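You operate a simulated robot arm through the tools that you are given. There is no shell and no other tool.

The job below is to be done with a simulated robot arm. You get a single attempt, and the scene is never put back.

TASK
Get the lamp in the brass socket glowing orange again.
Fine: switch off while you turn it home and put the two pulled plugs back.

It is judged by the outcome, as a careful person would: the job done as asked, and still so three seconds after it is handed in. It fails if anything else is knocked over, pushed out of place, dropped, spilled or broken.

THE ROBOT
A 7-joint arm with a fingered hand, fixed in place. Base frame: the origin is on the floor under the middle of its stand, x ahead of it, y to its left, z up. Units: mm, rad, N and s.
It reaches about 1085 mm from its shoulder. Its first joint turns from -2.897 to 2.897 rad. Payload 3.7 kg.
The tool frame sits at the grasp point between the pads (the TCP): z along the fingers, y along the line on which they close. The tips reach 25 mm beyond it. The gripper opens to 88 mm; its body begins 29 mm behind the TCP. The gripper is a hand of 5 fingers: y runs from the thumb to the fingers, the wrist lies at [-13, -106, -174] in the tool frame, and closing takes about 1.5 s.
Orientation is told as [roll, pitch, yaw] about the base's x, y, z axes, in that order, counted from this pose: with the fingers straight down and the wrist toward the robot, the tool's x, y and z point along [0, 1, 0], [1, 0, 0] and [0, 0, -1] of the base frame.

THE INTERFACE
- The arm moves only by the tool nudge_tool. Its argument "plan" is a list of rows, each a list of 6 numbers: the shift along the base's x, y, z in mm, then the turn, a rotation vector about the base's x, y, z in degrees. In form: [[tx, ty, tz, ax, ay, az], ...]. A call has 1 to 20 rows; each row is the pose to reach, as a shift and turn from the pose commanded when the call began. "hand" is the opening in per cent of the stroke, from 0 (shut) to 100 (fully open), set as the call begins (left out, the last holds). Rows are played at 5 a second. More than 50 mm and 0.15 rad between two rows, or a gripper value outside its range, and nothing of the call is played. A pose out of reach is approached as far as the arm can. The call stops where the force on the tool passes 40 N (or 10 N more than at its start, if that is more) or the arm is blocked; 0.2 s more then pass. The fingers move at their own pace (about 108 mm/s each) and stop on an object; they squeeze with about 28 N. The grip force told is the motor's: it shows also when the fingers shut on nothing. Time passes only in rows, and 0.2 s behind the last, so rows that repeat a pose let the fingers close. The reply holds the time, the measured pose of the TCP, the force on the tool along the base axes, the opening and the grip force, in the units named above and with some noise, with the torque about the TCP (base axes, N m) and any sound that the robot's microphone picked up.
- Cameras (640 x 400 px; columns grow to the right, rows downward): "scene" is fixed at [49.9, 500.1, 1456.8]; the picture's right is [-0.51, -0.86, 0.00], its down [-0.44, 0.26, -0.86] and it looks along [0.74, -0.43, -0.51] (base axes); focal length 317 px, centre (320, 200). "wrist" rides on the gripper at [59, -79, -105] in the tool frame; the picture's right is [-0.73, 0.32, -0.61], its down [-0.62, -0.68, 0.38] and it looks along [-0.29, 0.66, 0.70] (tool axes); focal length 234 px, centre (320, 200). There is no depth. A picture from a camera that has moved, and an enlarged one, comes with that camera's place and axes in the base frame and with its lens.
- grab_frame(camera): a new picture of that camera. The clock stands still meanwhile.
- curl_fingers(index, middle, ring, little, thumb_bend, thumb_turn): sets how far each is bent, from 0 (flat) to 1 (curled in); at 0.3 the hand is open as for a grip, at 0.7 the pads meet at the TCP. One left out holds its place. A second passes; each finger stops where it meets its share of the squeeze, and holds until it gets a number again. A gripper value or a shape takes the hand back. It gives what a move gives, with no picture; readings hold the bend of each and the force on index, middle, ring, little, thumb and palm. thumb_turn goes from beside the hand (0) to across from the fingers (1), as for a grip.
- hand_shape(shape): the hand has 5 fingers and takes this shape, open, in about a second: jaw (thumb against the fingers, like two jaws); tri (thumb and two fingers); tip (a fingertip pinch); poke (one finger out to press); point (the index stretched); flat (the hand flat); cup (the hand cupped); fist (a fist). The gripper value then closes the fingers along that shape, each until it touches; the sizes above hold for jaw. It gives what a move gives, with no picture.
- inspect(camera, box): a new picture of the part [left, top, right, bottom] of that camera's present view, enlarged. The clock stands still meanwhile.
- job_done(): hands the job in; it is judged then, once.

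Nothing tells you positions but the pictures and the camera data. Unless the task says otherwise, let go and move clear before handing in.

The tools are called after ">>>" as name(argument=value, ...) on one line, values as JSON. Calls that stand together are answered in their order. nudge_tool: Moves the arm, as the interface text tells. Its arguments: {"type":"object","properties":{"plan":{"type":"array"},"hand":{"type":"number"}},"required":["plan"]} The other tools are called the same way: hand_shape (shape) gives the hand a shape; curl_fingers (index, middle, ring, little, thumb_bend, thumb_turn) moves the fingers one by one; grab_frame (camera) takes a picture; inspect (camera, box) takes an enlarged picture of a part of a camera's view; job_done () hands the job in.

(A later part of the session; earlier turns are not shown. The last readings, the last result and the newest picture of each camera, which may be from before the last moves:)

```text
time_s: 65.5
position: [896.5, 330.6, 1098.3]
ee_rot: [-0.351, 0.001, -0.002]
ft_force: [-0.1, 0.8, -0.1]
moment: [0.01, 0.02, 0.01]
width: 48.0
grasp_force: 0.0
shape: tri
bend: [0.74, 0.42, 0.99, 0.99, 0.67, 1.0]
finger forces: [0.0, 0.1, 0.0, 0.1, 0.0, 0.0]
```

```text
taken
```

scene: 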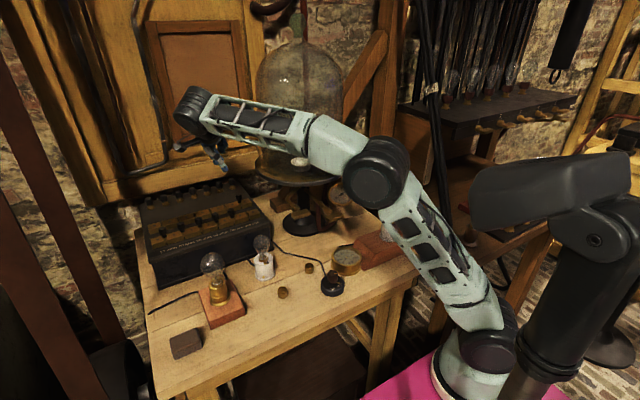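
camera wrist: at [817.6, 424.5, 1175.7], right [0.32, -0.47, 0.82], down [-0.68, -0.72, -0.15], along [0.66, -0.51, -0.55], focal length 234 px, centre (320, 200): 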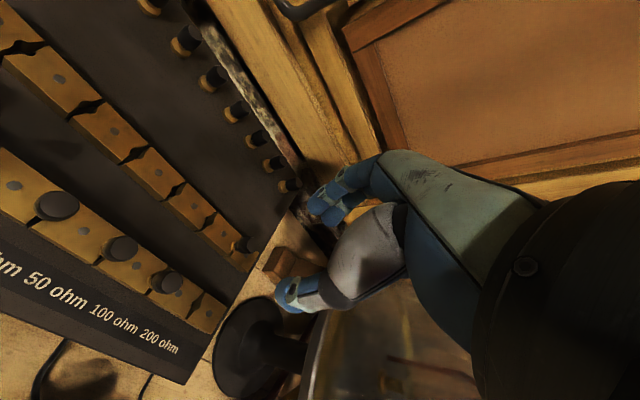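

>>> inspect(camera="wrist", box=[180, 200, 290, 320])

>>> inspect(camera="scene", box=[160, 80, 300, 240])

```text
3.33 times, centred on (235, 260) of wrist
camera zoom: at [817.6, 424.5, 1175.7], right [0.32, -0.47, 0.82], down [-0.68, -0.72, -0.15], along [0.66, -0.51, -0.55], focal length 781 px, centre (603, 0)
```

zoom: 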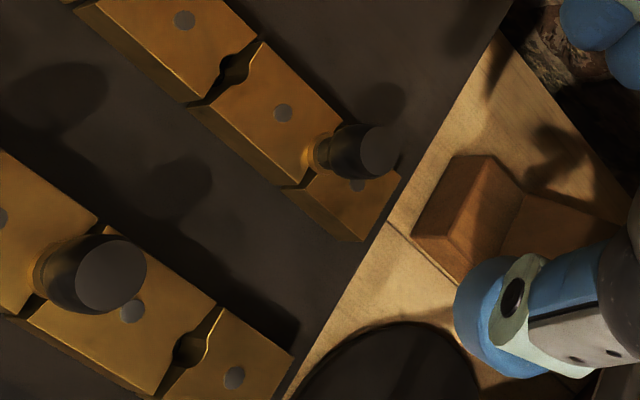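

```text
2.50 times, centred on (230, 160) of scene
camera zoom: at [49.9, 500.1, 1456.8], right [-0.51, -0.86, 0.0], down [-0.44, 0.26, -0.86], along [0.74, -0.43, -0.51], focal length 792 px, centre (545, 300)
```

zoom: 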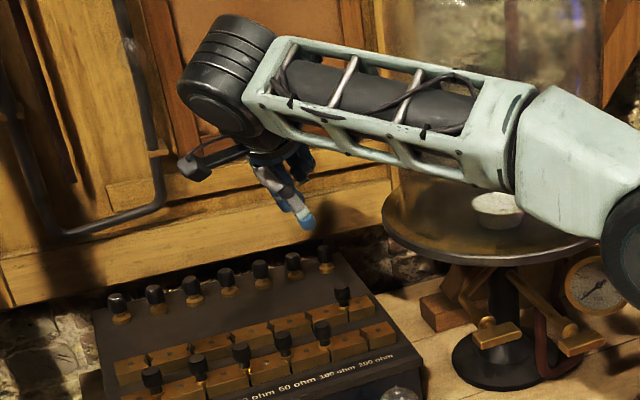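

From this leaned view, plug 6 is at about (936.3, 284.5) and front hole 6 at (861.3, 284.7). I'll move above plug 6, staying high first, and check clearance from the bell-jar plate.

>>> nudge_tool(plan=[[18, -20, -10, 0, 0, 0], [35.8, -41.9, -20, 0, 0, 0], [35.8, -41.9, -50, 0, 0, 0], [35.8, -41.9, -50, 0, 0, 0], [35.8, -41.9, -50, 0, 0, 0]])

>>> grab_frame(camera="wrist")

>>> inspect(camera="scene", box=[180, 120, 300, 250])

```text
time_s: 66.7
position: [933.6, 288.3, 1045.9]
ee_rot: [-0.349, 0.003, -0.001]
ft_force: [0.7, -0.7, 0.1]
moment: [0.0, -0.02, 0.0]
width: 47.7
grasp_force: 0.1
shape: tri
bend: [0.74, 0.42, 0.99, 0.99, 0.67, 1.0]
finger forces: [0.0, 0.1, 0.0, 0.0, 0.0, 0.1]
```

```text
taken
camera wrist: at [854.5, 381.7, 1125.5], right [0.32, -0.47, 0.82], down [-0.68, -0.72, -0.15], along [0.66, -0.51, -0.55], focal length 234 px, centre (320, 200)
```

wrist: 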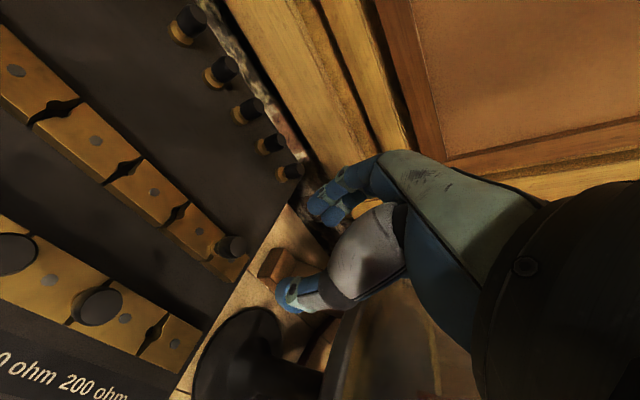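

```text
3.08 times, centred on (240, 185) of scene
camera zoom: at [49.9, 500.1, 1456.8], right [-0.51, -0.86, 0.0], down [-0.44, 0.26, -0.86], along [0.74, -0.43, -0.51], focal length 975 px, centre (566, 246)
```

zoom: 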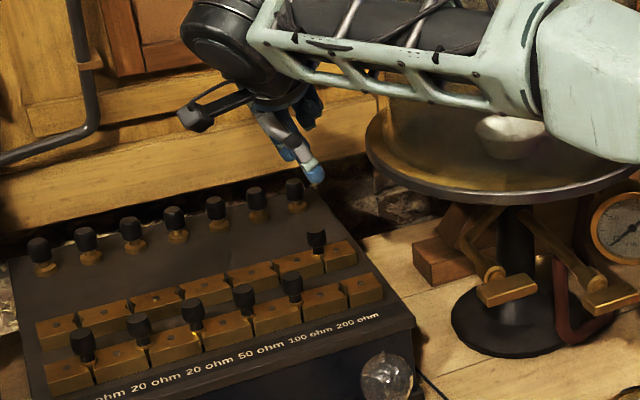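

>>> nudge_tool(plan=[[-1, 0.4, -20, 0, 0, 0], [-1, 0.4, -45, 0, 0, 0], [-1, 0.4, -45, 0, 0, 0], [-1, 0.4, -45, 0, 0, 0]])

>>> inspect(camera="wrist", box=[220, 170, 360, 320])

>>> inspect(camera="scene", box=[200, 140, 290, 230])

```text
time_s: 67.7
position: [931.1, 290.1, 1003.7]
ee_rot: [-0.349, -0.001, 0.0]
ft_force: [-0.8, 0.3, 0.5]
moment: [0.03, 0.02, 0.03]
width: 48.0
grasp_force: 0.0
shape: tri
bend: [0.74, 0.42, 0.99, 0.99, 0.67, 1.0]
finger forces: [0.0, 0.0, 0.1, 0.0, 0.0, 0.0]
```

```text
2.67 times, centred on (290, 245) of wrist
camera zoom: at [851.8, 383.0, 1081.8], right [0.32, -0.47, 0.82], down [-0.68, -0.72, -0.15], along [0.66, -0.51, -0.55], focal length 624 px, centre (400, 80)
```

zoom: 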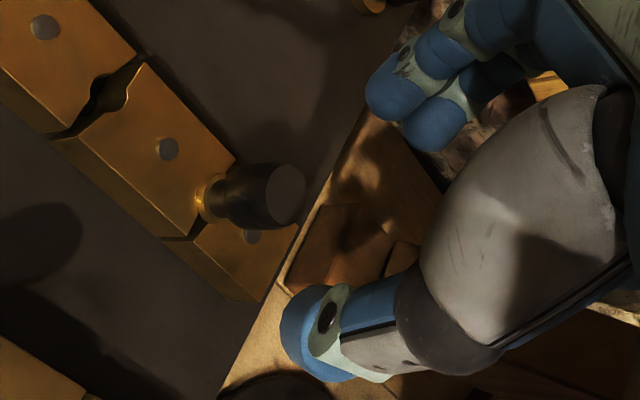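

```text
4.44 times, centred on (245, 185) of scene
camera zoom: at [49.9, 500.1, 1456.8], right [-0.51, -0.86, 0.0], down [-0.44, 0.26, -0.86], along [0.74, -0.43, -0.51], focal length 1408 px, centre (653, 267)
```

zoom: 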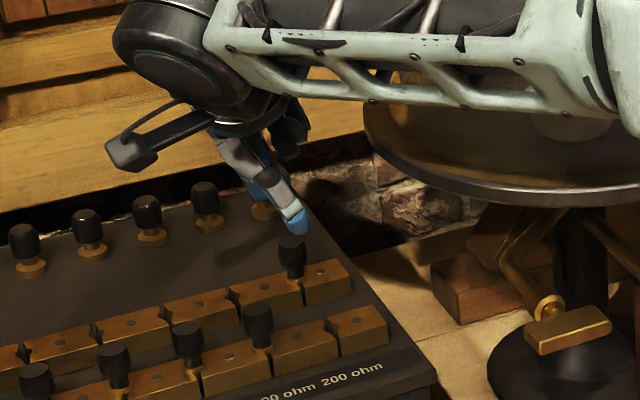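

>>> nudge_tool(plan=[[1.3, -2.3, -14, 0, 0, 0], [1.3, -2.3, -28, 0, 0, 0], [1.3, -2.3, -40, 0, 0, 0], [1.3, -2.3, -48, 0, 0, 0], [1.3, -2.3, -48, 0, 0, 0], [1.3, -2.3, -48, 0, 0, 0]])

>>> inspect(camera="wrist", box=[220, 170, 360, 320])

>>> inspect(camera="scene", box=[200, 140, 290, 230])

```text
time_s: 69.1
position: [934.1, 287.5, 956.6]
ee_rot: [-0.349, 0.0, 0.001]
ft_force: [0.8, 0.2, -0.4]
moment: [0.0, 0.01, -0.04]
width: 48.0
grasp_force: 0.1
shape: tri
bend: [0.74, 0.42, 0.99, 0.99, 0.67, 1.0]
finger forces: [0.0, 0.0, 0.0, 0.0, 0.1, 0.1]
```

```text
2.67 times, centred on (290, 245) of wrist
camera zoom: at [854.9, 380.2, 1034.1], right [0.32, -0.47, 0.82], down [-0.68, -0.72, -0.15], along [0.66, -0.51, -0.55], focal length 624 px, centre (400, 80)
```

zoom: 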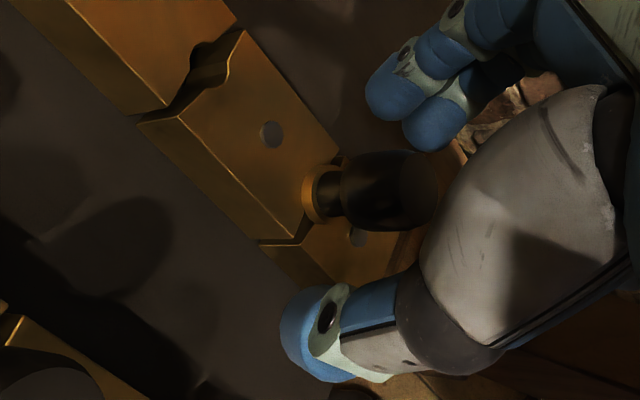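

```text
4.44 times, centred on (245, 185) of scene
camera zoom: at [49.9, 500.1, 1456.8], right [-0.51, -0.86, 0.0], down [-0.44, 0.26, -0.86], along [0.74, -0.43, -0.51], focal length 1408 px, centre (653, 267)
```

zoom: 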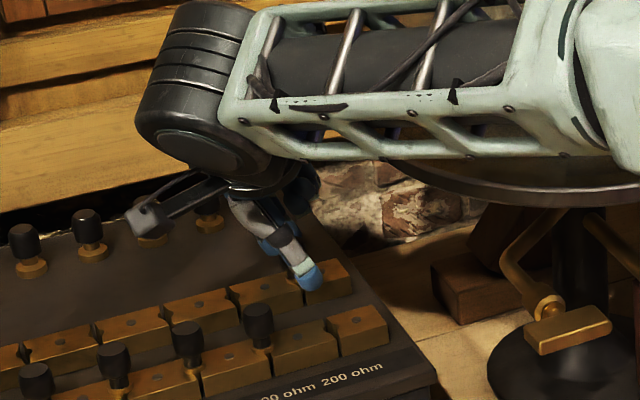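

>>> nudge_tool(plan=[[-1, 0, 0, 0, 0, 0], [-1, 0, 0, 0, 0, 0], [-1, 0, 0, 0, 0, 0], [-1, 0, 0, 0, 0, 0], [-1, 0, 0, 0, 0, 0], [-1, 0, 0, 0, 0, 0], [-1, 0, 0, 0, 0, 0]], hand=0)

>>> inspect(camera="wrist", box=[220, 170, 360, 320])

>>> inspect(camera="scene", box=[200, 140, 290, 230])

```text
time_s: 70.7
position: [932.8, 288.5, 955.8]
ee_rot: [-0.35, 0.001, 0.0]
ft_force: [0.5, 1.0, 0.1]
moment: [0.05, -0.01, 0.01]
width: 12.5
grasp_force: 27.9
shape: tri
bend: [0.73, 0.63, 1.0, 1.0, 0.75, 1.0]
finger forces: [13.1, 11.8, 0.1, 0.0, 24.2, 0.1]
```

```text
2.67 times, centred on (290, 245) of wrist
camera zoom: at [853.7, 380.7, 1033.6], right [0.32, -0.47, 0.82], down [-0.68, -0.72, -0.15], along [0.66, -0.51, -0.55], focal length 624 px, centre (400, 80)
```

zoom: 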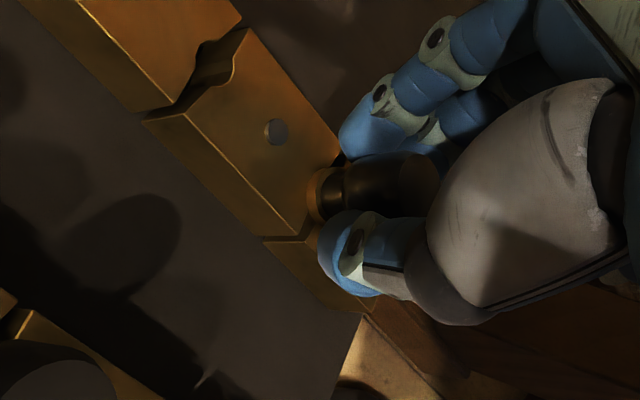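

```text
4.44 times, centred on (245, 185) of scene
camera zoom: at [49.9, 500.1, 1456.8], right [-0.51, -0.86, 0.0], down [-0.44, 0.26, -0.86], along [0.74, -0.43, -0.51], focal length 1408 px, centre (653, 267)
```

zoom: 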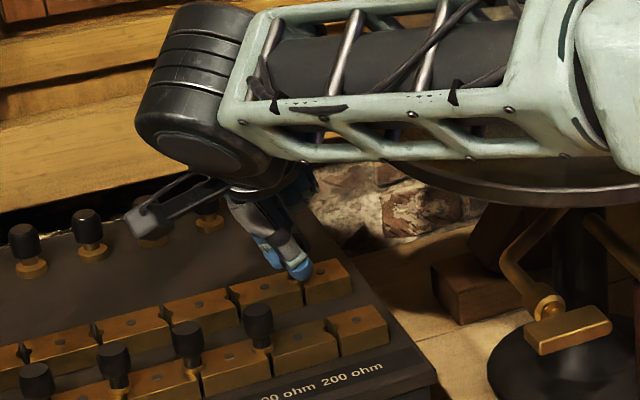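

Gripped cleanly with no side load. I'll lift straight up.

>>> nudge_tool(plan=[[0, 0, 4, 0, 0, 0], [0, 0, 10, 0, 0, 0], [0, 0, 20, 0, 0, 0], [0, 0, 35, 0, 0, 0], [0, 0, 50, 0, 0, 0], [0, 0, 50, 0, 0, 0], [0, 0, 50, 0, 0, 0]])

>>> inspect(camera="wrist", box=[220, 170, 360, 320])

>>> inspect(camera="wrist", box=[120, 220, 330, 400])

>>> inspect(camera="scene", box=[200, 140, 290, 230])

```text
time_s: 72.3
position: [935.3, 288.4, 1006.0]
ee_rot: [-0.348, -0.001, 0.0]
ft_force: [0.3, 0.8, -0.8]
moment: [-0.01, 0.03, 0.0]
width: 12.5
grasp_force: 28.6
shape: tri
bend: [0.73, 0.63, 1.0, 1.0, 0.75, 1.0]
finger forces: [12.8, 12.0, 0.0, 0.0, 24.9, 0.0]
```

```text
2.67 times, centred on (290, 245) of wrist
camera zoom: at [855.3, 381.3, 1083.9], right [0.32, -0.47, 0.82], down [-0.68, -0.72, -0.15], along [0.66, -0.51, -0.55], focal length 624 px, centre (400, 80)
```

zoom: 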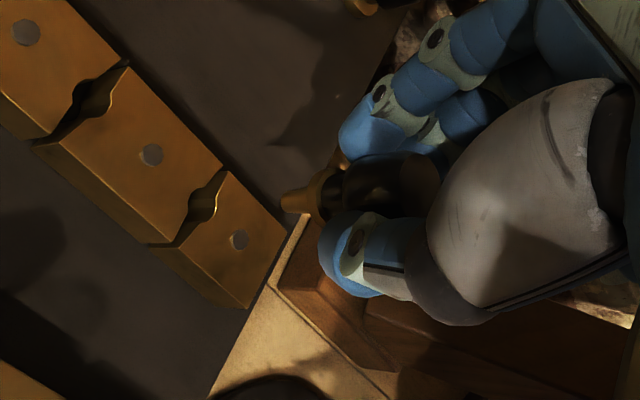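

```text
2.22 times, centred on (225, 310) of wrist
camera zoom: at [855.3, 381.3, 1083.9], right [0.32, -0.47, 0.82], down [-0.68, -0.72, -0.15], along [0.66, -0.51, -0.55], focal length 520 px, centre (531, -44)
```

zoom: 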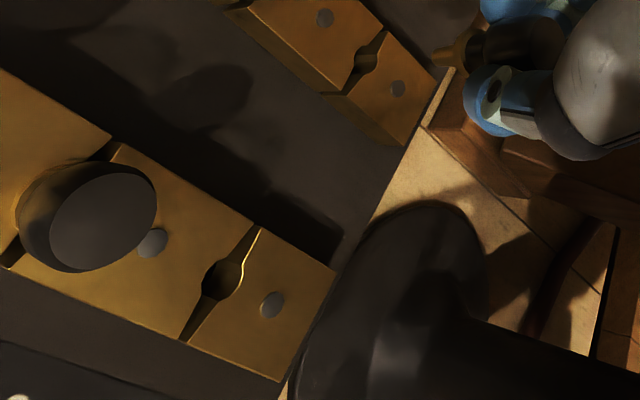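

```text
4.44 times, centred on (245, 185) of scene
camera zoom: at [49.9, 500.1, 1456.8], right [-0.51, -0.86, 0.0], down [-0.44, 0.26, -0.86], along [0.74, -0.43, -0.51], focal length 1408 px, centre (653, 267)
```

zoom: 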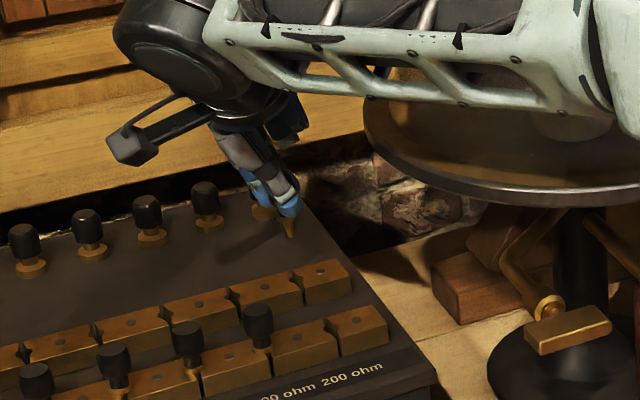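

The plug is free. I'll carry it 74.9 mm forward in the same orientation and check it above hole 6.

>>> nudge_tool(plan=[[-25, 0, 0, 0, 0, 0], [-50, 0, 0, 0, 0, 0], [-75.5, -0.3, 0, 0, 0, 0], [-75.5, -0.3, -12, 0, 0, 0], [-75.5, -0.3, -12, 0, 0, 0], [-75.5, -0.3, -12, 0, 0, 0]])

>>> inspect(camera="wrist", box=[220, 170, 360, 320])

>>> inspect(camera="scene", box=[200, 140, 290, 230])

>>> inspect(camera="scene", box=[225, 185, 275, 235])

```text
time_s: 73.7
position: [856.1, 288.5, 993.5]
ee_rot: [-0.35, 0.001, -0.001]
ft_force: [-0.2, -0.3, 0.2]
moment: [-0.02, 0.03, -0.02]
width: 12.6
grasp_force: 28.3
shape: tri
bend: [0.73, 0.63, 1.0, 1.0, 0.75, 1.0]
finger forces: [12.8, 11.9, 0.0, 0.0, 24.7, 0.1]
```

```text
2.67 times, centred on (290, 245) of wrist
camera zoom: at [776.6, 380.7, 1071.5], right [0.32, -0.47, 0.82], down [-0.68, -0.72, -0.15], along [0.66, -0.51, -0.55], focal length 624 px, centre (400, 80)
```

zoom: 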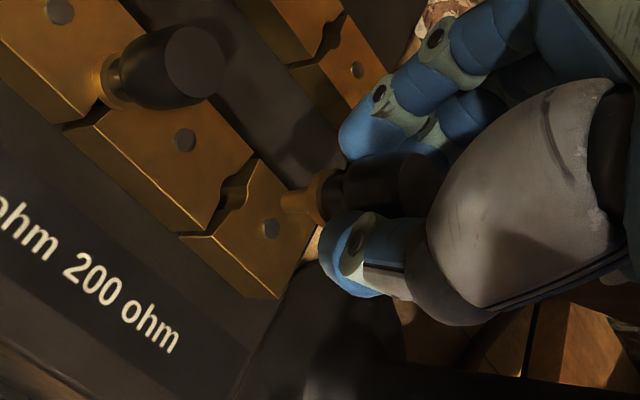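

```text
4.44 times, centred on (245, 185) of scene
camera zoom: at [49.9, 500.1, 1456.8], right [-0.51, -0.86, 0.0], down [-0.44, 0.26, -0.86], along [0.74, -0.43, -0.51], focal length 1408 px, centre (653, 267)
```

zoom: 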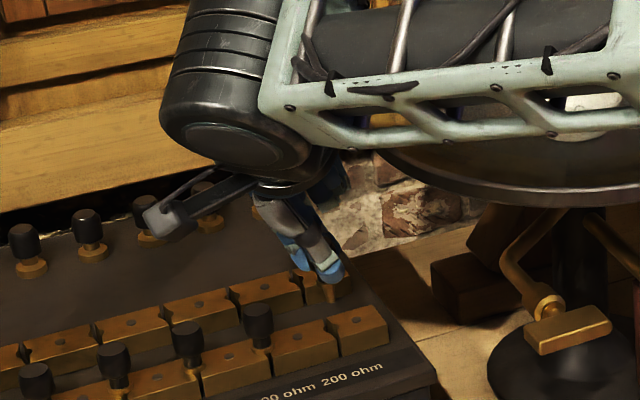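

```text
8.00 times, centred on (250, 210) of scene
camera zoom: at [49.9, 500.1, 1456.8], right [-0.51, -0.86, 0.0], down [-0.44, 0.26, -0.86], along [0.74, -0.43, -0.51], focal length 2534 px, centre (880, 120)
```

zoom: 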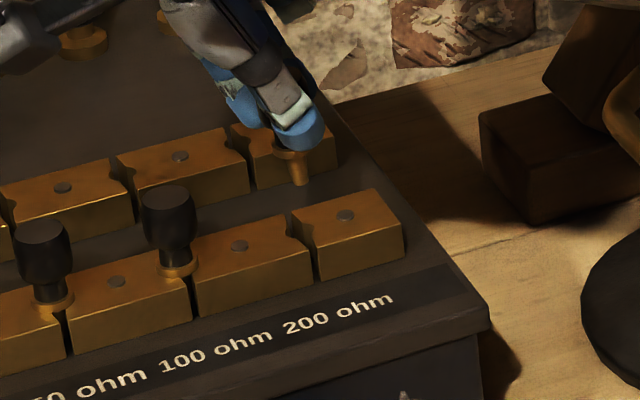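

>>> nudge_tool(plan=[[1.9, 0, -6, 0, 0, 0], [1.9, 0, -12, 0, 0, 0], [1.9, 0, -18, 0, 0, 0], [1.9, 0, -18, 0, 0, 0], [1.9, 0, -18, 0, 0, 0]])

>>> inspect(camera="wrist", box=[220, 170, 360, 320])

>>> inspect(camera="scene", box=[225, 185, 275, 235])

```text
time_s: 74.9
position: [859.9, 287.5, 974.9]
ee_rot: [-0.35, 0.001, 0.0]
ft_force: [-0.6, -0.4, 0.0]
moment: [-0.01, -0.02, -0.05]
width: 12.2
grasp_force: 27.9
shape: tri
bend: [0.73, 0.63, 1.0, 1.0, 0.75, 1.0]
finger forces: [13.0, 12.2, 0.0, 0.0, 24.7, 0.0]
```

```text
2.67 times, centred on (290, 245) of wrist
camera zoom: at [779.6, 380.4, 1053.4], right [0.32, -0.47, 0.82], down [-0.68, -0.72, -0.15], along [0.66, -0.51, -0.55], focal length 624 px, centre (400, 80)
```

zoom: 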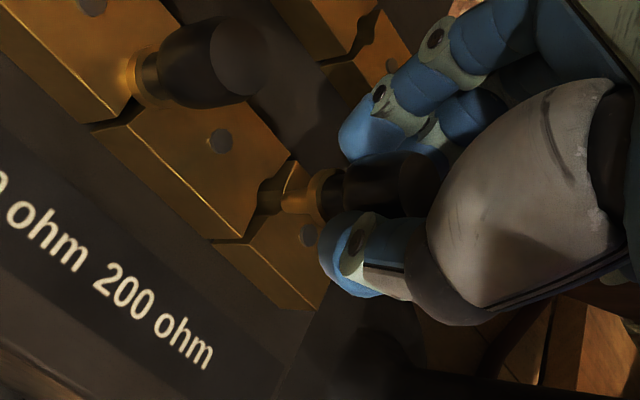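

```text
8.00 times, centred on (250, 210) of scene
camera zoom: at [49.9, 500.1, 1456.8], right [-0.51, -0.86, 0.0], down [-0.44, 0.26, -0.86], along [0.74, -0.43, -0.51], focal length 2534 px, centre (880, 120)
```

zoom: 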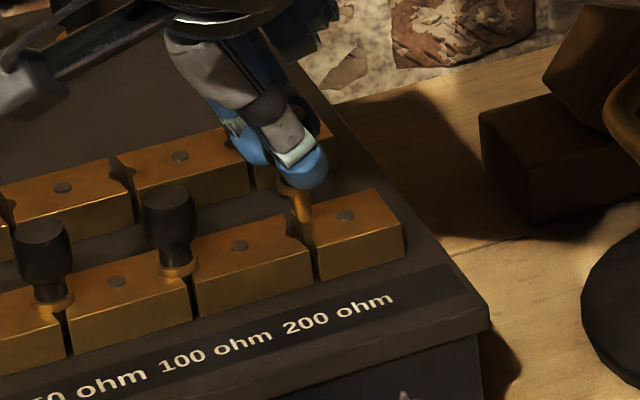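

>>> inspect(camera="scene", box=[242, 198, 272, 222])

>>> inspect(camera="wrist", box=[270, 210, 320, 270])

```text
16.00 times, centred on (257, 210) of scene
camera zoom: at [49.9, 500.1, 1456.8], right [-0.51, -0.86, 0.0], down [-0.44, 0.26, -0.86], along [0.74, -0.43, -0.51], focal length 5068 px, centre (1328, 40)
```

zoom: 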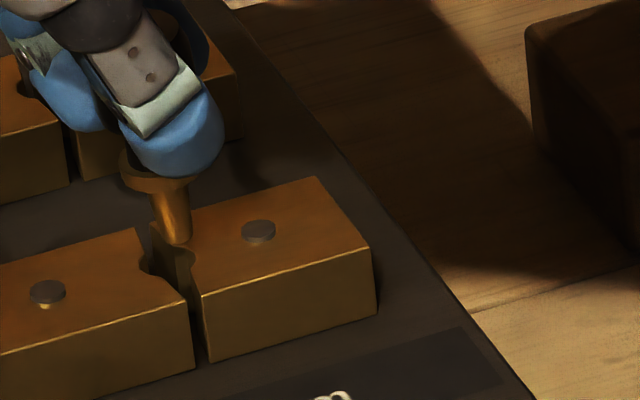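

```text
6.67 times, centred on (295, 240) of wrist
camera zoom: at [779.6, 380.4, 1053.4], right [0.32, -0.47, 0.82], down [-0.68, -0.72, -0.15], along [0.66, -0.51, -0.55], focal length 1561 px, centre (487, -67)
```

zoom: 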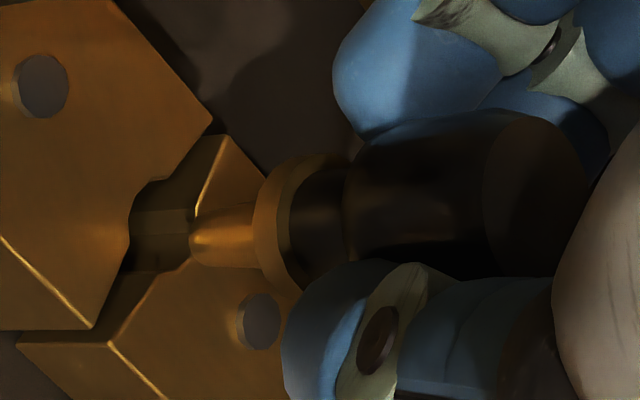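

Both views show the pin tip about 2 mm short of the hole, toward −x and −y. I'll shift by (+1.6, +1.8) mm and recheck before lowering.

>>> nudge_tool(plan=[[1.0, 1.2, 0, 0, 0, 0], [1.6, 1.8, 0, 0, 0, 0], [1.6, 1.8, 0, 0, 0, 0]])

>>> inspect(camera="scene", box=[242, 198, 272, 222])

>>> inspect(camera="wrist", box=[270, 210, 320, 270])

```text
time_s: 75.7
position: [861.7, 288.9, 975.0]
ee_rot: [-0.35, 0.002, 0.0]
ft_force: [0.5, 0.4, 0.3]
moment: [0.0, -0.02, -0.01]
width: 12.5
grasp_force: 28.0
shape: tri
bend: [0.73, 0.63, 1.0, 1.0, 0.75, 1.0]
finger forces: [13.0, 12.1, 0.0, 0.1, 24.7, 0.0]
```

```text
16.00 times, centred on (257, 210) of scene
camera zoom: at [49.9, 500.1, 1456.8], right [-0.51, -0.86, 0.0], down [-0.44, 0.26, -0.86], along [0.74, -0.43, -0.51], focal length 5068 px, centre (1328, 40)
```

zoom: 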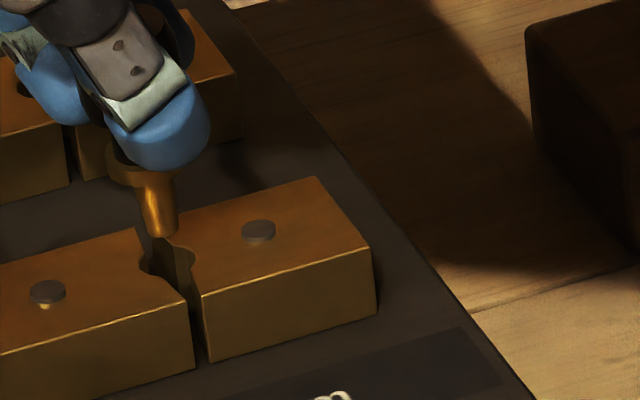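

```text
6.67 times, centred on (295, 240) of wrist
camera zoom: at [782.4, 382.2, 1053.8], right [0.32, -0.47, 0.82], down [-0.68, -0.72, -0.15], along [0.66, -0.51, -0.55], focal length 1561 px, centre (487, -67)
```

zoom: 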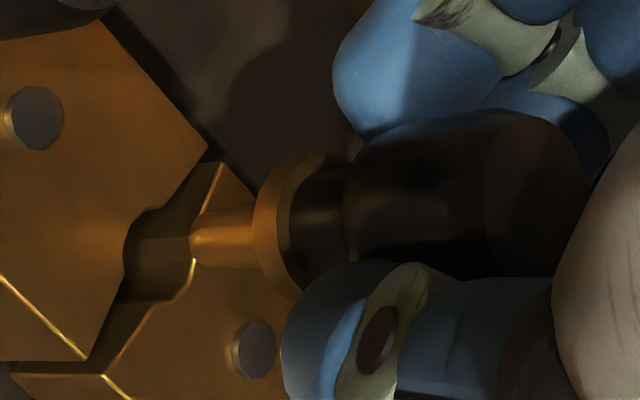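

The pin now lines up with hole 6 in both views to within about 1 mm. I'll lower it gently with a small x correction.

>>> nudge_tool(plan=[[-1.2, 0.3, -3, 0, 0, 0], [-1.2, 0.3, -6, 0, 0, 0], [-1.2, 0.3, -9, 0, 0, 0], [-1.2, 0.3, -12, 0, 0, 0], [-1.2, 0.3, -12, 0, 0, 0]])

>>> inspect(camera="scene", box=[242, 198, 272, 222])

>>> inspect(camera="wrist", box=[270, 210, 320, 270])

```text
time_s: 76.9
position: [861.7, 289.6, 963.9]
ee_rot: [-0.35, 0.001, -0.001]
ft_force: [-0.8, -0.6, -0.1]
moment: [0.02, -0.01, -0.03]
width: 12.3
grasp_force: 27.8
shape: tri
bend: [0.73, 0.62, 1.0, 1.0, 0.75, 1.0]
finger forces: [12.9, 12.4, 0.0, 0.0, 25.0, 0.0]
```

```text
16.00 times, centred on (257, 210) of scene
camera zoom: at [49.9, 500.1, 1456.8], right [-0.51, -0.86, 0.0], down [-0.44, 0.26, -0.86], along [0.74, -0.43, -0.51], focal length 5068 px, centre (1328, 40)
```

zoom: 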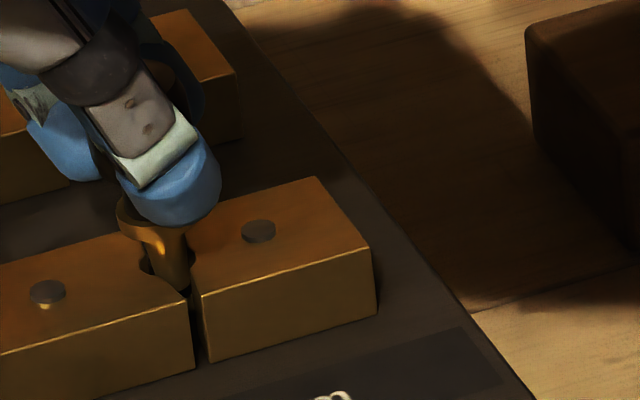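

```text
6.67 times, centred on (295, 240) of wrist
camera zoom: at [781.6, 381.9, 1041.7], right [0.32, -0.47, 0.82], down [-0.68, -0.72, -0.15], along [0.66, -0.51, -0.55], focal length 1561 px, centre (487, -67)
```

zoom: 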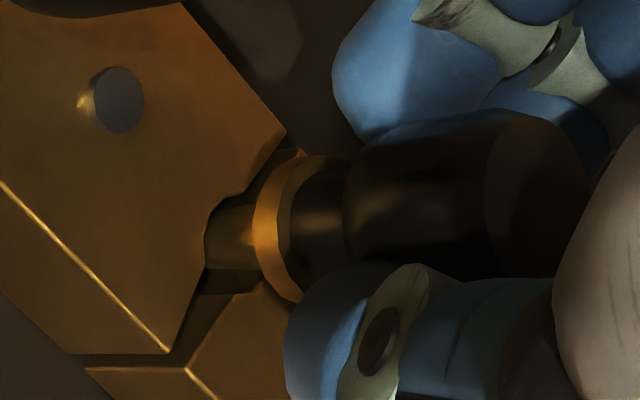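

The pin has entered the hole without contact. I'll continue down to the seating depth.

>>> nudge_tool(plan=[[0, 0, -2, 0, 0, 0], [0, 0, -4, 0, 0, 0], [0, 0, -6, 0, 0, 0], [0, 0, -8, 0, 0, 0], [0, 0, -8, 0, 0, 0]])

>>> inspect(camera="scene", box=[242, 198, 272, 222])

>>> inspect(camera="wrist", box=[270, 210, 320, 270])

```text
time_s: 78.1
position: [861.2, 291.0, 955.6]
ee_rot: [-0.348, -0.001, 0.0]
ft_force: [0.1, -0.4, 2.0]
moment: [-0.04, 0.02, 0.02]
width: 12.7
grasp_force: 28.0
shape: tri
bend: [0.73, 0.62, 1.0, 1.0, 0.75, 1.0]
finger forces: [12.8, 13.4, 0.1, 0.1, 25.6, 0.0]
```

```text
16.00 times, centred on (257, 210) of scene
camera zoom: at [49.9, 500.1, 1456.8], right [-0.51, -0.86, 0.0], down [-0.44, 0.26, -0.86], along [0.74, -0.43, -0.51], focal length 5068 px, centre (1328, 40)
```

zoom: 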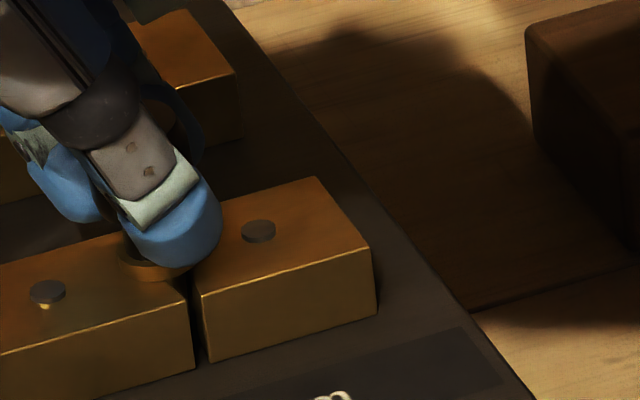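

```text
6.67 times, centred on (295, 240) of wrist
camera zoom: at [780.8, 383.2, 1033.1], right [0.32, -0.47, 0.82], down [-0.68, -0.72, -0.15], along [0.66, -0.51, -0.55], focal length 1561 px, centre (487, -67)
```

zoom: 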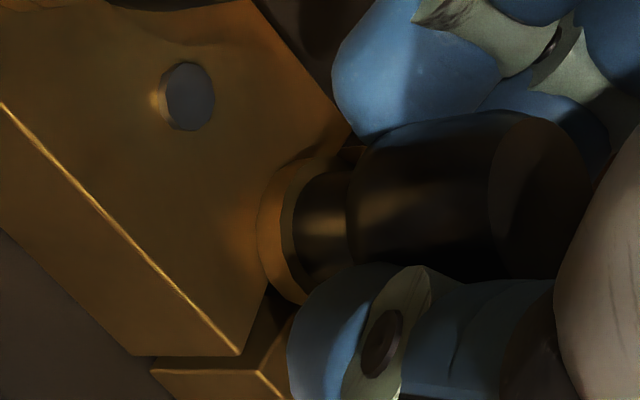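

>>> nudge_tool(plan=[[0, 0, -1.5, 0, 0, 0], [0, 0, -3, 0, 0, 0], [0, 0, -3, 0, 0, 0]])

>>> inspect(camera="wrist", box=[270, 210, 320, 270])

```text
time_s: 78.9
position: [860.9, 289.9, 951.2]
ee_rot: [-0.349, -0.001, -0.002]
ft_force: [2.6, -4.5, 16.6]
moment: [-0.17, -0.11, -0.05]
width: 13.4
grasp_force: 27.8
shape: tri
bend: [0.73, 0.62, 1.0, 1.0, 0.75, 1.0]
finger forces: [11.6, 18.9, 0.0, 0.0, 26.7, 0.1]
```

```text
6.67 times, centred on (295, 240) of wrist
camera zoom: at [780.1, 383.4, 1030.6], right [0.32, -0.48, 0.82], down [-0.68, -0.72, -0.15], along [0.66, -0.51, -0.55], focal length 1561 px, centre (487, -67)
```

zoom: 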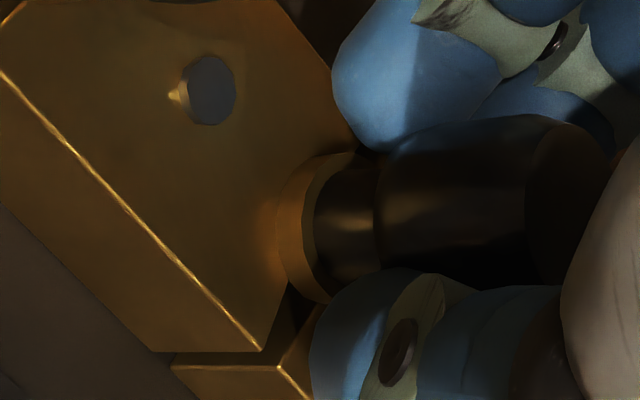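

Seated under 17 N. I'll relax the pressure, open the hand and lift clear.

>>> nudge_tool(plan=[[0, 0, 1.5, 0, 0, 0], [0, 0, 2.5, 0, 0, 0], [0, 0, 2.5, 0, 0, 0], [0, 0, 2.5, 0, 0, 0], [0, 0, 2.5, 0, 0, 0]], hand=55)

>>> inspect(camera="wrist", box=[220, 170, 360, 320])

>>> nudge_tool(plan=[[0, 0, 15, 0, 0, 0], [0, 0, 35, 0, 0, 0], [0, 0, 65, 0, 0, 0], [0, 0, 105, 0, 0, 0], [0, 0, 140, 0, 0, 0], [0, 0, 140, 0, 0, 0]])

>>> grab_frame(camera="wrist")

>>> inspect(camera="scene", box=[190, 160, 290, 250])

```text
time_s: 80.1
position: [859.7, 289.5, 955.2]
ee_rot: [-0.349, -0.001, 0.001]
ft_force: [-0.7, 0.2, -0.9]
moment: [-0.02, 0.0, 0.0]
width: 48.2
grasp_force: 0.1
shape: tri
bend: [0.74, 0.43, 0.99, 0.99, 0.67, 1.0]
finger forces: [0.1, 0.1, 0.0, 0.0, 0.0, 0.0]
```

```text
2.67 times, centred on (290, 245) of wrist
camera zoom: at [780.3, 383.1, 1033.1], right [0.32, -0.47, 0.82], down [-0.68, -0.72, -0.15], along [0.66, -0.51, -0.55], focal length 624 px, centre (400, 80)
```

zoom: 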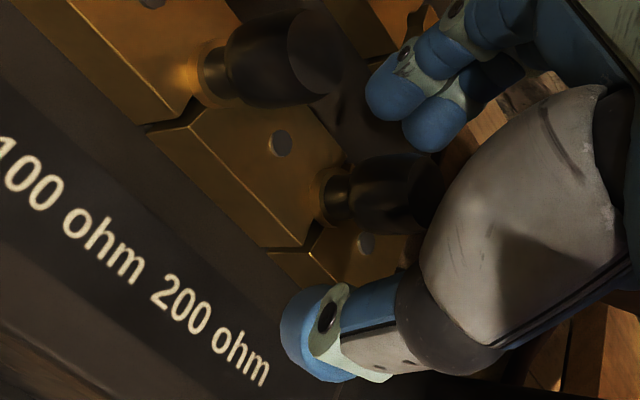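

```text
time_s: 81.5
position: [860.1, 289.0, 1096.6]
ee_rot: [-0.35, 0.002, 0.0]
ft_force: [0.3, 0.4, 0.4]
moment: [0.01, -0.04, 0.01]
width: 48.5
grasp_force: 0.2
shape: tri
bend: [0.74, 0.43, 0.99, 0.99, 0.67, 1.0]
finger forces: [0.1, 0.0, 0.0, 0.0, 0.0, 0.0]
```

```text
taken
camera wrist: at [780.7, 381.0, 1174.5], right [0.32, -0.47, 0.82], down [-0.68, -0.72, -0.15], along [0.66, -0.51, -0.55], focal length 234 px, centre (320, 200)
```

wrist: 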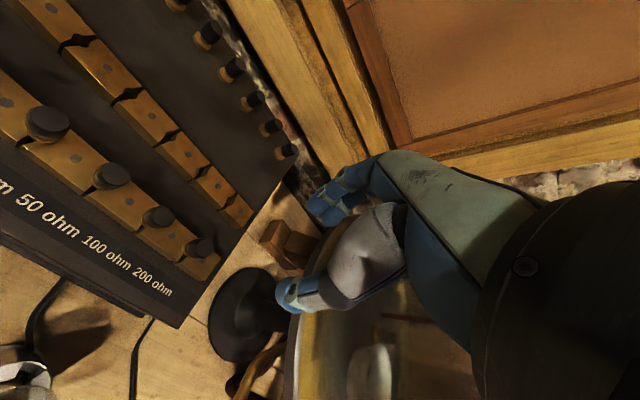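

```text
4.44 times, centred on (240, 205) of scene
camera zoom: at [49.9, 500.1, 1456.8], right [-0.51, -0.86, 0.0], down [-0.44, 0.26, -0.86], along [0.74, -0.43, -0.51], focal length 1408 px, centre (676, 178)
```

zoom: 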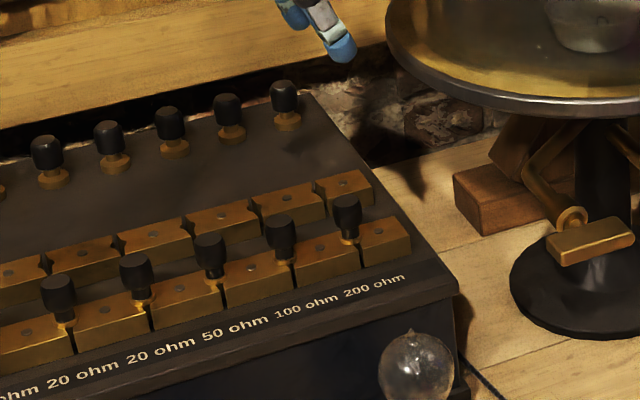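

All six front plugs are now in, and the two new ones sit level with the rest. Next I'll back away from the box, straighten the hand and return to the switch.

>>> inspect(camera="wrist", box=[0, 80, 260, 320])

>>> nudge_tool(plan=[[-40, 0, 0, 0, 0, 0], [-80, 0, 0, 0, 0, 0], [-120, 0, 0, 0, 0, 0], [-160, 0, 0, 0, 0, 0], [-160, 0, 0, 7, 0, 0], [-160, 0, 0, 14, 0, 0], [-160, 0, 0, 20, 0, 0], [-160, 0, 0, 20, 0, 0]])

>>> nudge_tool(plan=[[-19, -20, 0, 0, 0, 7], [-38, -40, 0, 0, 0, 14], [-57, -60, 0, 0, 0, 21], [-76, -80, 0, 0, 0, 28], [-95, -100, -20, 0, 0, 35], [-114, -120, -50, 0, 0, 42], [-132, -137, -80, 0, 0, 50], [-132, -137, -115, 0, 0, 50], [-132, -137, -137, 0, 0, 50], [-132, -137, -137, 0, 0, 50], [-132, -137, -137, 0, 0, 50]])

>>> grab_frame(camera="wrist")

>>> grab_frame(camera="scene")

```text
1.67 times, centred on (130, 200) of wrist
camera zoom: at [780.7, 381.0, 1174.5], right [0.32, -0.47, 0.82], down [-0.68, -0.72, -0.15], along [0.66, -0.51, -0.55], focal length 390 px, centre (637, 200)
```

zoom: 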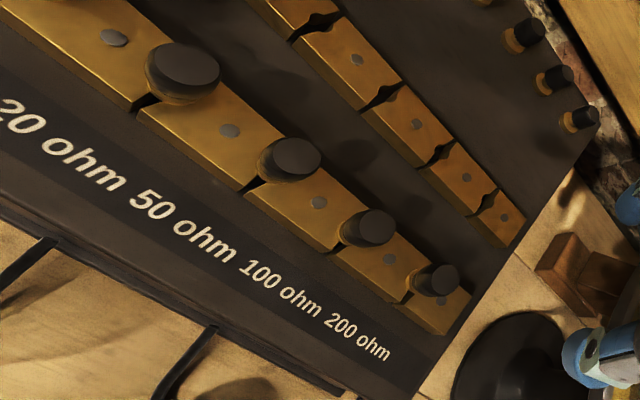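

```text
time_s: 83.3
position: [701.2, 290.1, 1095.2]
ee_rot: [-0.001, 0.0, 0.0]
ft_force: [-0.6, -0.1, -0.3]
moment: [0.06, -0.04, 0.01]
width: 48.0
grasp_force: 0.1
shape: tri
bend: [0.74, 0.42, 0.99, 0.99, 0.67, 1.0]
finger forces: [0.0, 0.0, 0.0, 0.0, 0.1, 0.0]
```

```text
time_s: 85.7
position: [568.5, 151.8, 957.9]
ee_rot: [0.0, 0.001, 0.873]
ft_force: [0.3, 0.6, 0.1]
moment: [-0.01, 0.0, -0.01]
width: 47.9
grasp_force: 0.0
shape: tri
bend: [0.74, 0.42, 0.99, 0.99, 0.67, 1.0]
finger forces: [0.1, 0.0, 0.0, 0.1, 0.0, 0.1]
```

```text
taken
camera wrist: at [471.9, 130.6, 1062.5], right [0.76, -0.22, 0.61], down [0.04, -0.92, -0.38], along [0.64, 0.32, -0.7], focal length 234 px, centre (320, 200)
```

wrist: 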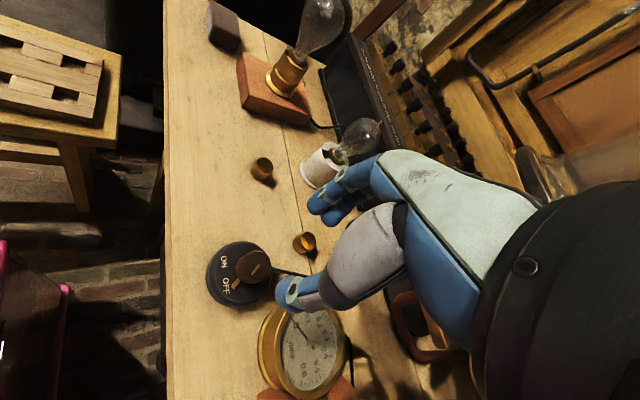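

```text
taken
```

scene: 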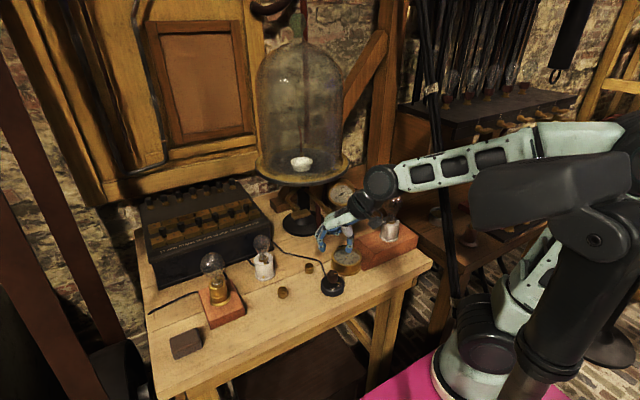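

>>> nudge_tool(plan=[[-0.5, -0.5, -25, 0, 0, 0], [-0.5, -0.5, -50, 0, 0, 0], [-0.5, -0.5, -50, 0, 0, 0], [-0.5, -0.5, -50, 0, 0, 0]])

>>> inspect(camera="wrist", box=[220, 170, 360, 320])

>>> inspect(camera="scene", box=[300, 215, 370, 305])

```text
time_s: 86.7
position: [567.5, 151.4, 907.9]
ee_rot: [-0.001, 0.0, 0.874]
ft_force: [-0.1, 0.3, 0.0]
moment: [0.0, -0.01, 0.0]
width: 48.2
grasp_force: 0.0
shape: tri
bend: [0.74, 0.42, 0.99, 0.99, 0.67, 1.0]
finger forces: [0.1, 0.0, 0.0, 0.0, 0.0, 0.1]
```

```text
2.67 times, centred on (290, 245) of wrist
camera zoom: at [470.6, 131.0, 1012.1], right [0.76, -0.22, 0.61], down [0.04, -0.92, -0.38], along [0.64, 0.32, -0.7], focal length 624 px, centre (400, 80)
```

zoom: 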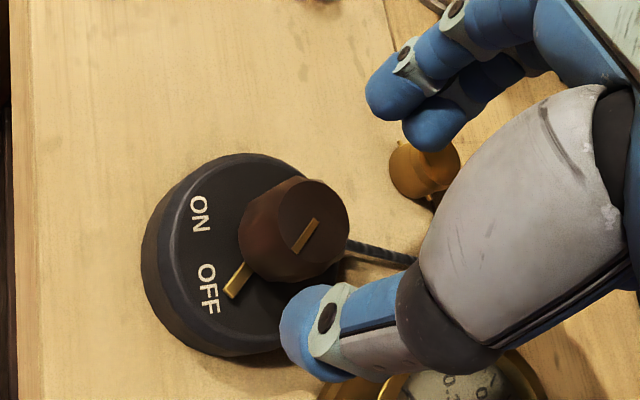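

```text
4.44 times, centred on (335, 260) of scene
camera zoom: at [49.9, 500.1, 1456.8], right [-0.51, -0.86, 0.0], down [-0.44, 0.26, -0.86], along [0.74, -0.43, -0.51], focal length 1408 px, centre (253, -67)
```

zoom: 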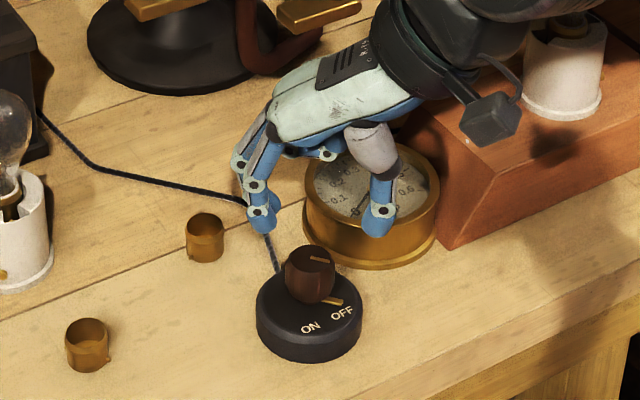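

The knob is confirmed at about (571.6, 156.5), with its top at z≈853. I'll descend to grip height and close.

>>> nudge_tool(plan=[[0, 0, -15, 0, 0, 0], [0, 0, -30, 0, 0, 0], [0, 0, -40, 0, 0, 0], [0, 0, -40, 0, 0, 0], [0, 0, -40, 0, 0, 0]])

>>> inspect(camera="scene", box=[300, 215, 370, 305])

>>> nudge_tool(plan=[[0, 0, 0, 0, 0, 0], [0, 0, 0, 0, 0, 0], [0, 0, 0, 0, 0, 0], [0, 0, 0, 0, 0, 0], [0, 0, 0, 0, 0, 0], [0, 0, 0, 0, 0, 0]], hand=0)

>>> inspect(camera="wrist", box=[220, 170, 360, 320])

>>> inspect(camera="scene", box=[300, 215, 370, 305])

```text
time_s: 87.9
position: [568.3, 154.3, 868.9]
ee_rot: [0.0, 0.0, 0.874]
ft_force: [-0.7, 0.3, -0.2]
moment: [0.03, -0.04, -0.03]
width: 47.9
grasp_force: 0.1
shape: tri
bend: [0.74, 0.42, 0.99, 0.99, 0.67, 1.0]
finger forces: [0.0, 0.0, 0.0, 0.0, 0.0, 0.0]
```

```text
4.44 times, centred on (335, 260) of scene
camera zoom: at [49.9, 500.1, 1456.8], right [-0.51, -0.86, 0.0], down [-0.44, 0.26, -0.86], along [0.74, -0.43, -0.51], focal length 1408 px, centre (253, -67)
```

zoom: 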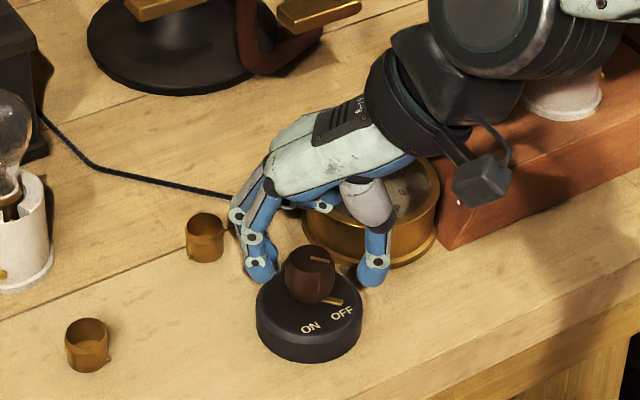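

```text
time_s: 89.3
position: [568.1, 153.5, 867.8]
ee_rot: [0.0, 0.001, 0.873]
ft_force: [-3.1, 1.2, -2.1]
moment: [0.04, 0.04, 0.02]
width: 21.4
grasp_force: 28.1
shape: tri
bend: [0.74, 0.52, 1.0, 1.0, 0.74, 1.0]
finger forces: [11.5, 12.5, 0.1, 0.0, 25.2, 0.1]
```

```text
2.67 times, centred on (290, 245) of wrist
camera zoom: at [471.0, 132.3, 972.9], right [0.76, -0.22, 0.61], down [0.04, -0.92, -0.38], along [0.64, 0.32, -0.7], focal length 624 px, centre (400, 80)
```

zoom: 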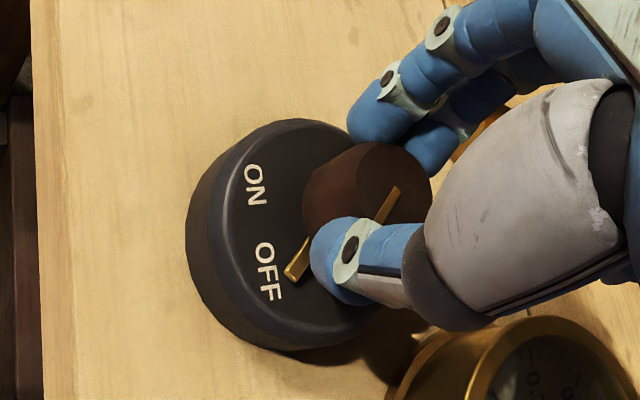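

```text
4.44 times, centred on (335, 260) of scene
camera zoom: at [49.9, 500.1, 1456.8], right [-0.51, -0.86, 0.0], down [-0.44, 0.26, -0.86], along [0.74, -0.43, -0.51], focal length 1408 px, centre (253, -67)
```

zoom: 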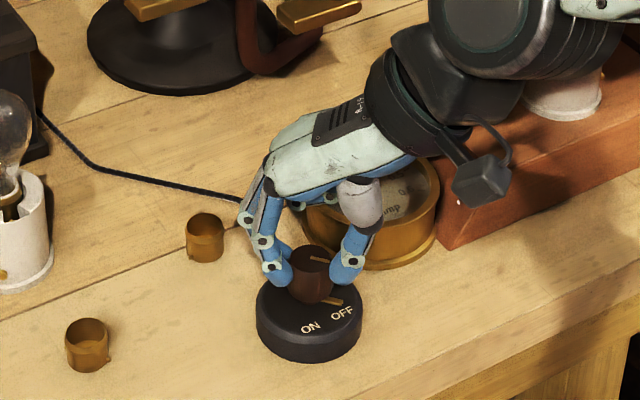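

The knob is gripped with little net force. I'll turn it clockwise back toward ON, following the knob axis, first by 49°.

>>> nudge_tool(plan=[[-0.6, 0.6, 0, 0, 0, -7], [-1.1, 1.2, 0, 0, 0, -14], [-1.5, 1.8, 0, 0, 0, -21], [-1.8, 2.6, 0, 0, 0, -28], [-2.1, 3.3, 0, 0, 0, -35], [-2.2, 4.1, 0, 0, 0, -42], [-2.3, 4.9, 0, 0, 0, -49], [-2.3, 4.9, 0, 0, 0, -49]])

>>> inspect(camera="scene", box=[300, 215, 370, 305])

>>> inspect(camera="wrist", box=[220, 170, 360, 320])

```text
time_s: 91.1
position: [566.5, 155.3, 866.8]
ee_rot: [-0.001, -0.002, 0.016]
ft_force: [3.5, 4.1, 3.3]
moment: [0.1, -0.18, 0.02]
width: 21.3
grasp_force: 27.9
shape: tri
bend: [0.74, 0.51, 1.0, 1.0, 0.75, 1.0]
finger forces: [15.0, 14.4, 0.0, 0.0, 24.8, 0.0]
```

```text
4.44 times, centred on (335, 260) of scene
camera zoom: at [49.9, 500.1, 1456.8], right [-0.51, -0.86, 0.0], down [-0.44, 0.26, -0.86], along [0.74, -0.43, -0.51], focal length 1408 px, centre (253, -67)
```

zoom: 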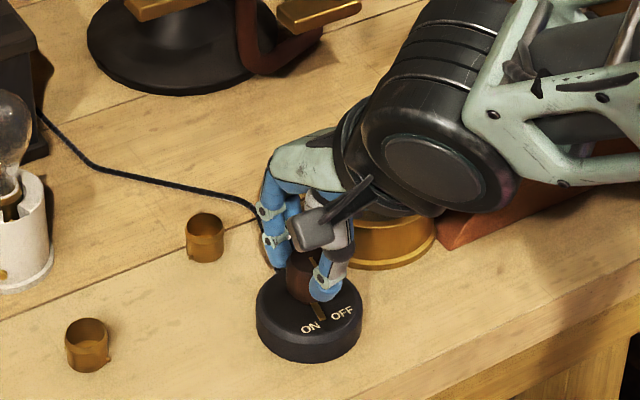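

```text
2.67 times, centred on (290, 245) of wrist
camera zoom: at [485.9, 215.6, 972.1], right [0.33, -0.72, 0.61], down [-0.67, -0.63, -0.38], along [0.66, -0.28, -0.7], focal length 624 px, centre (400, 80)
```

zoom: 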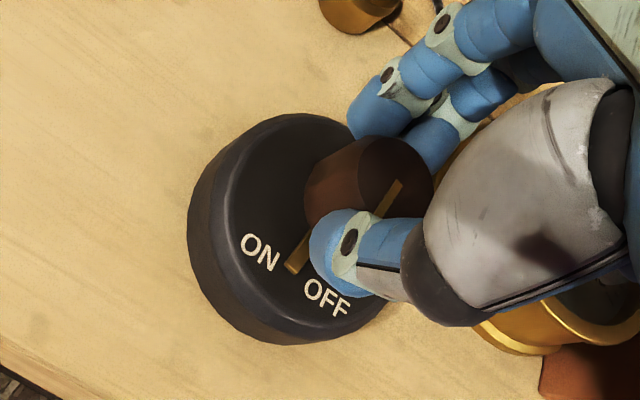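

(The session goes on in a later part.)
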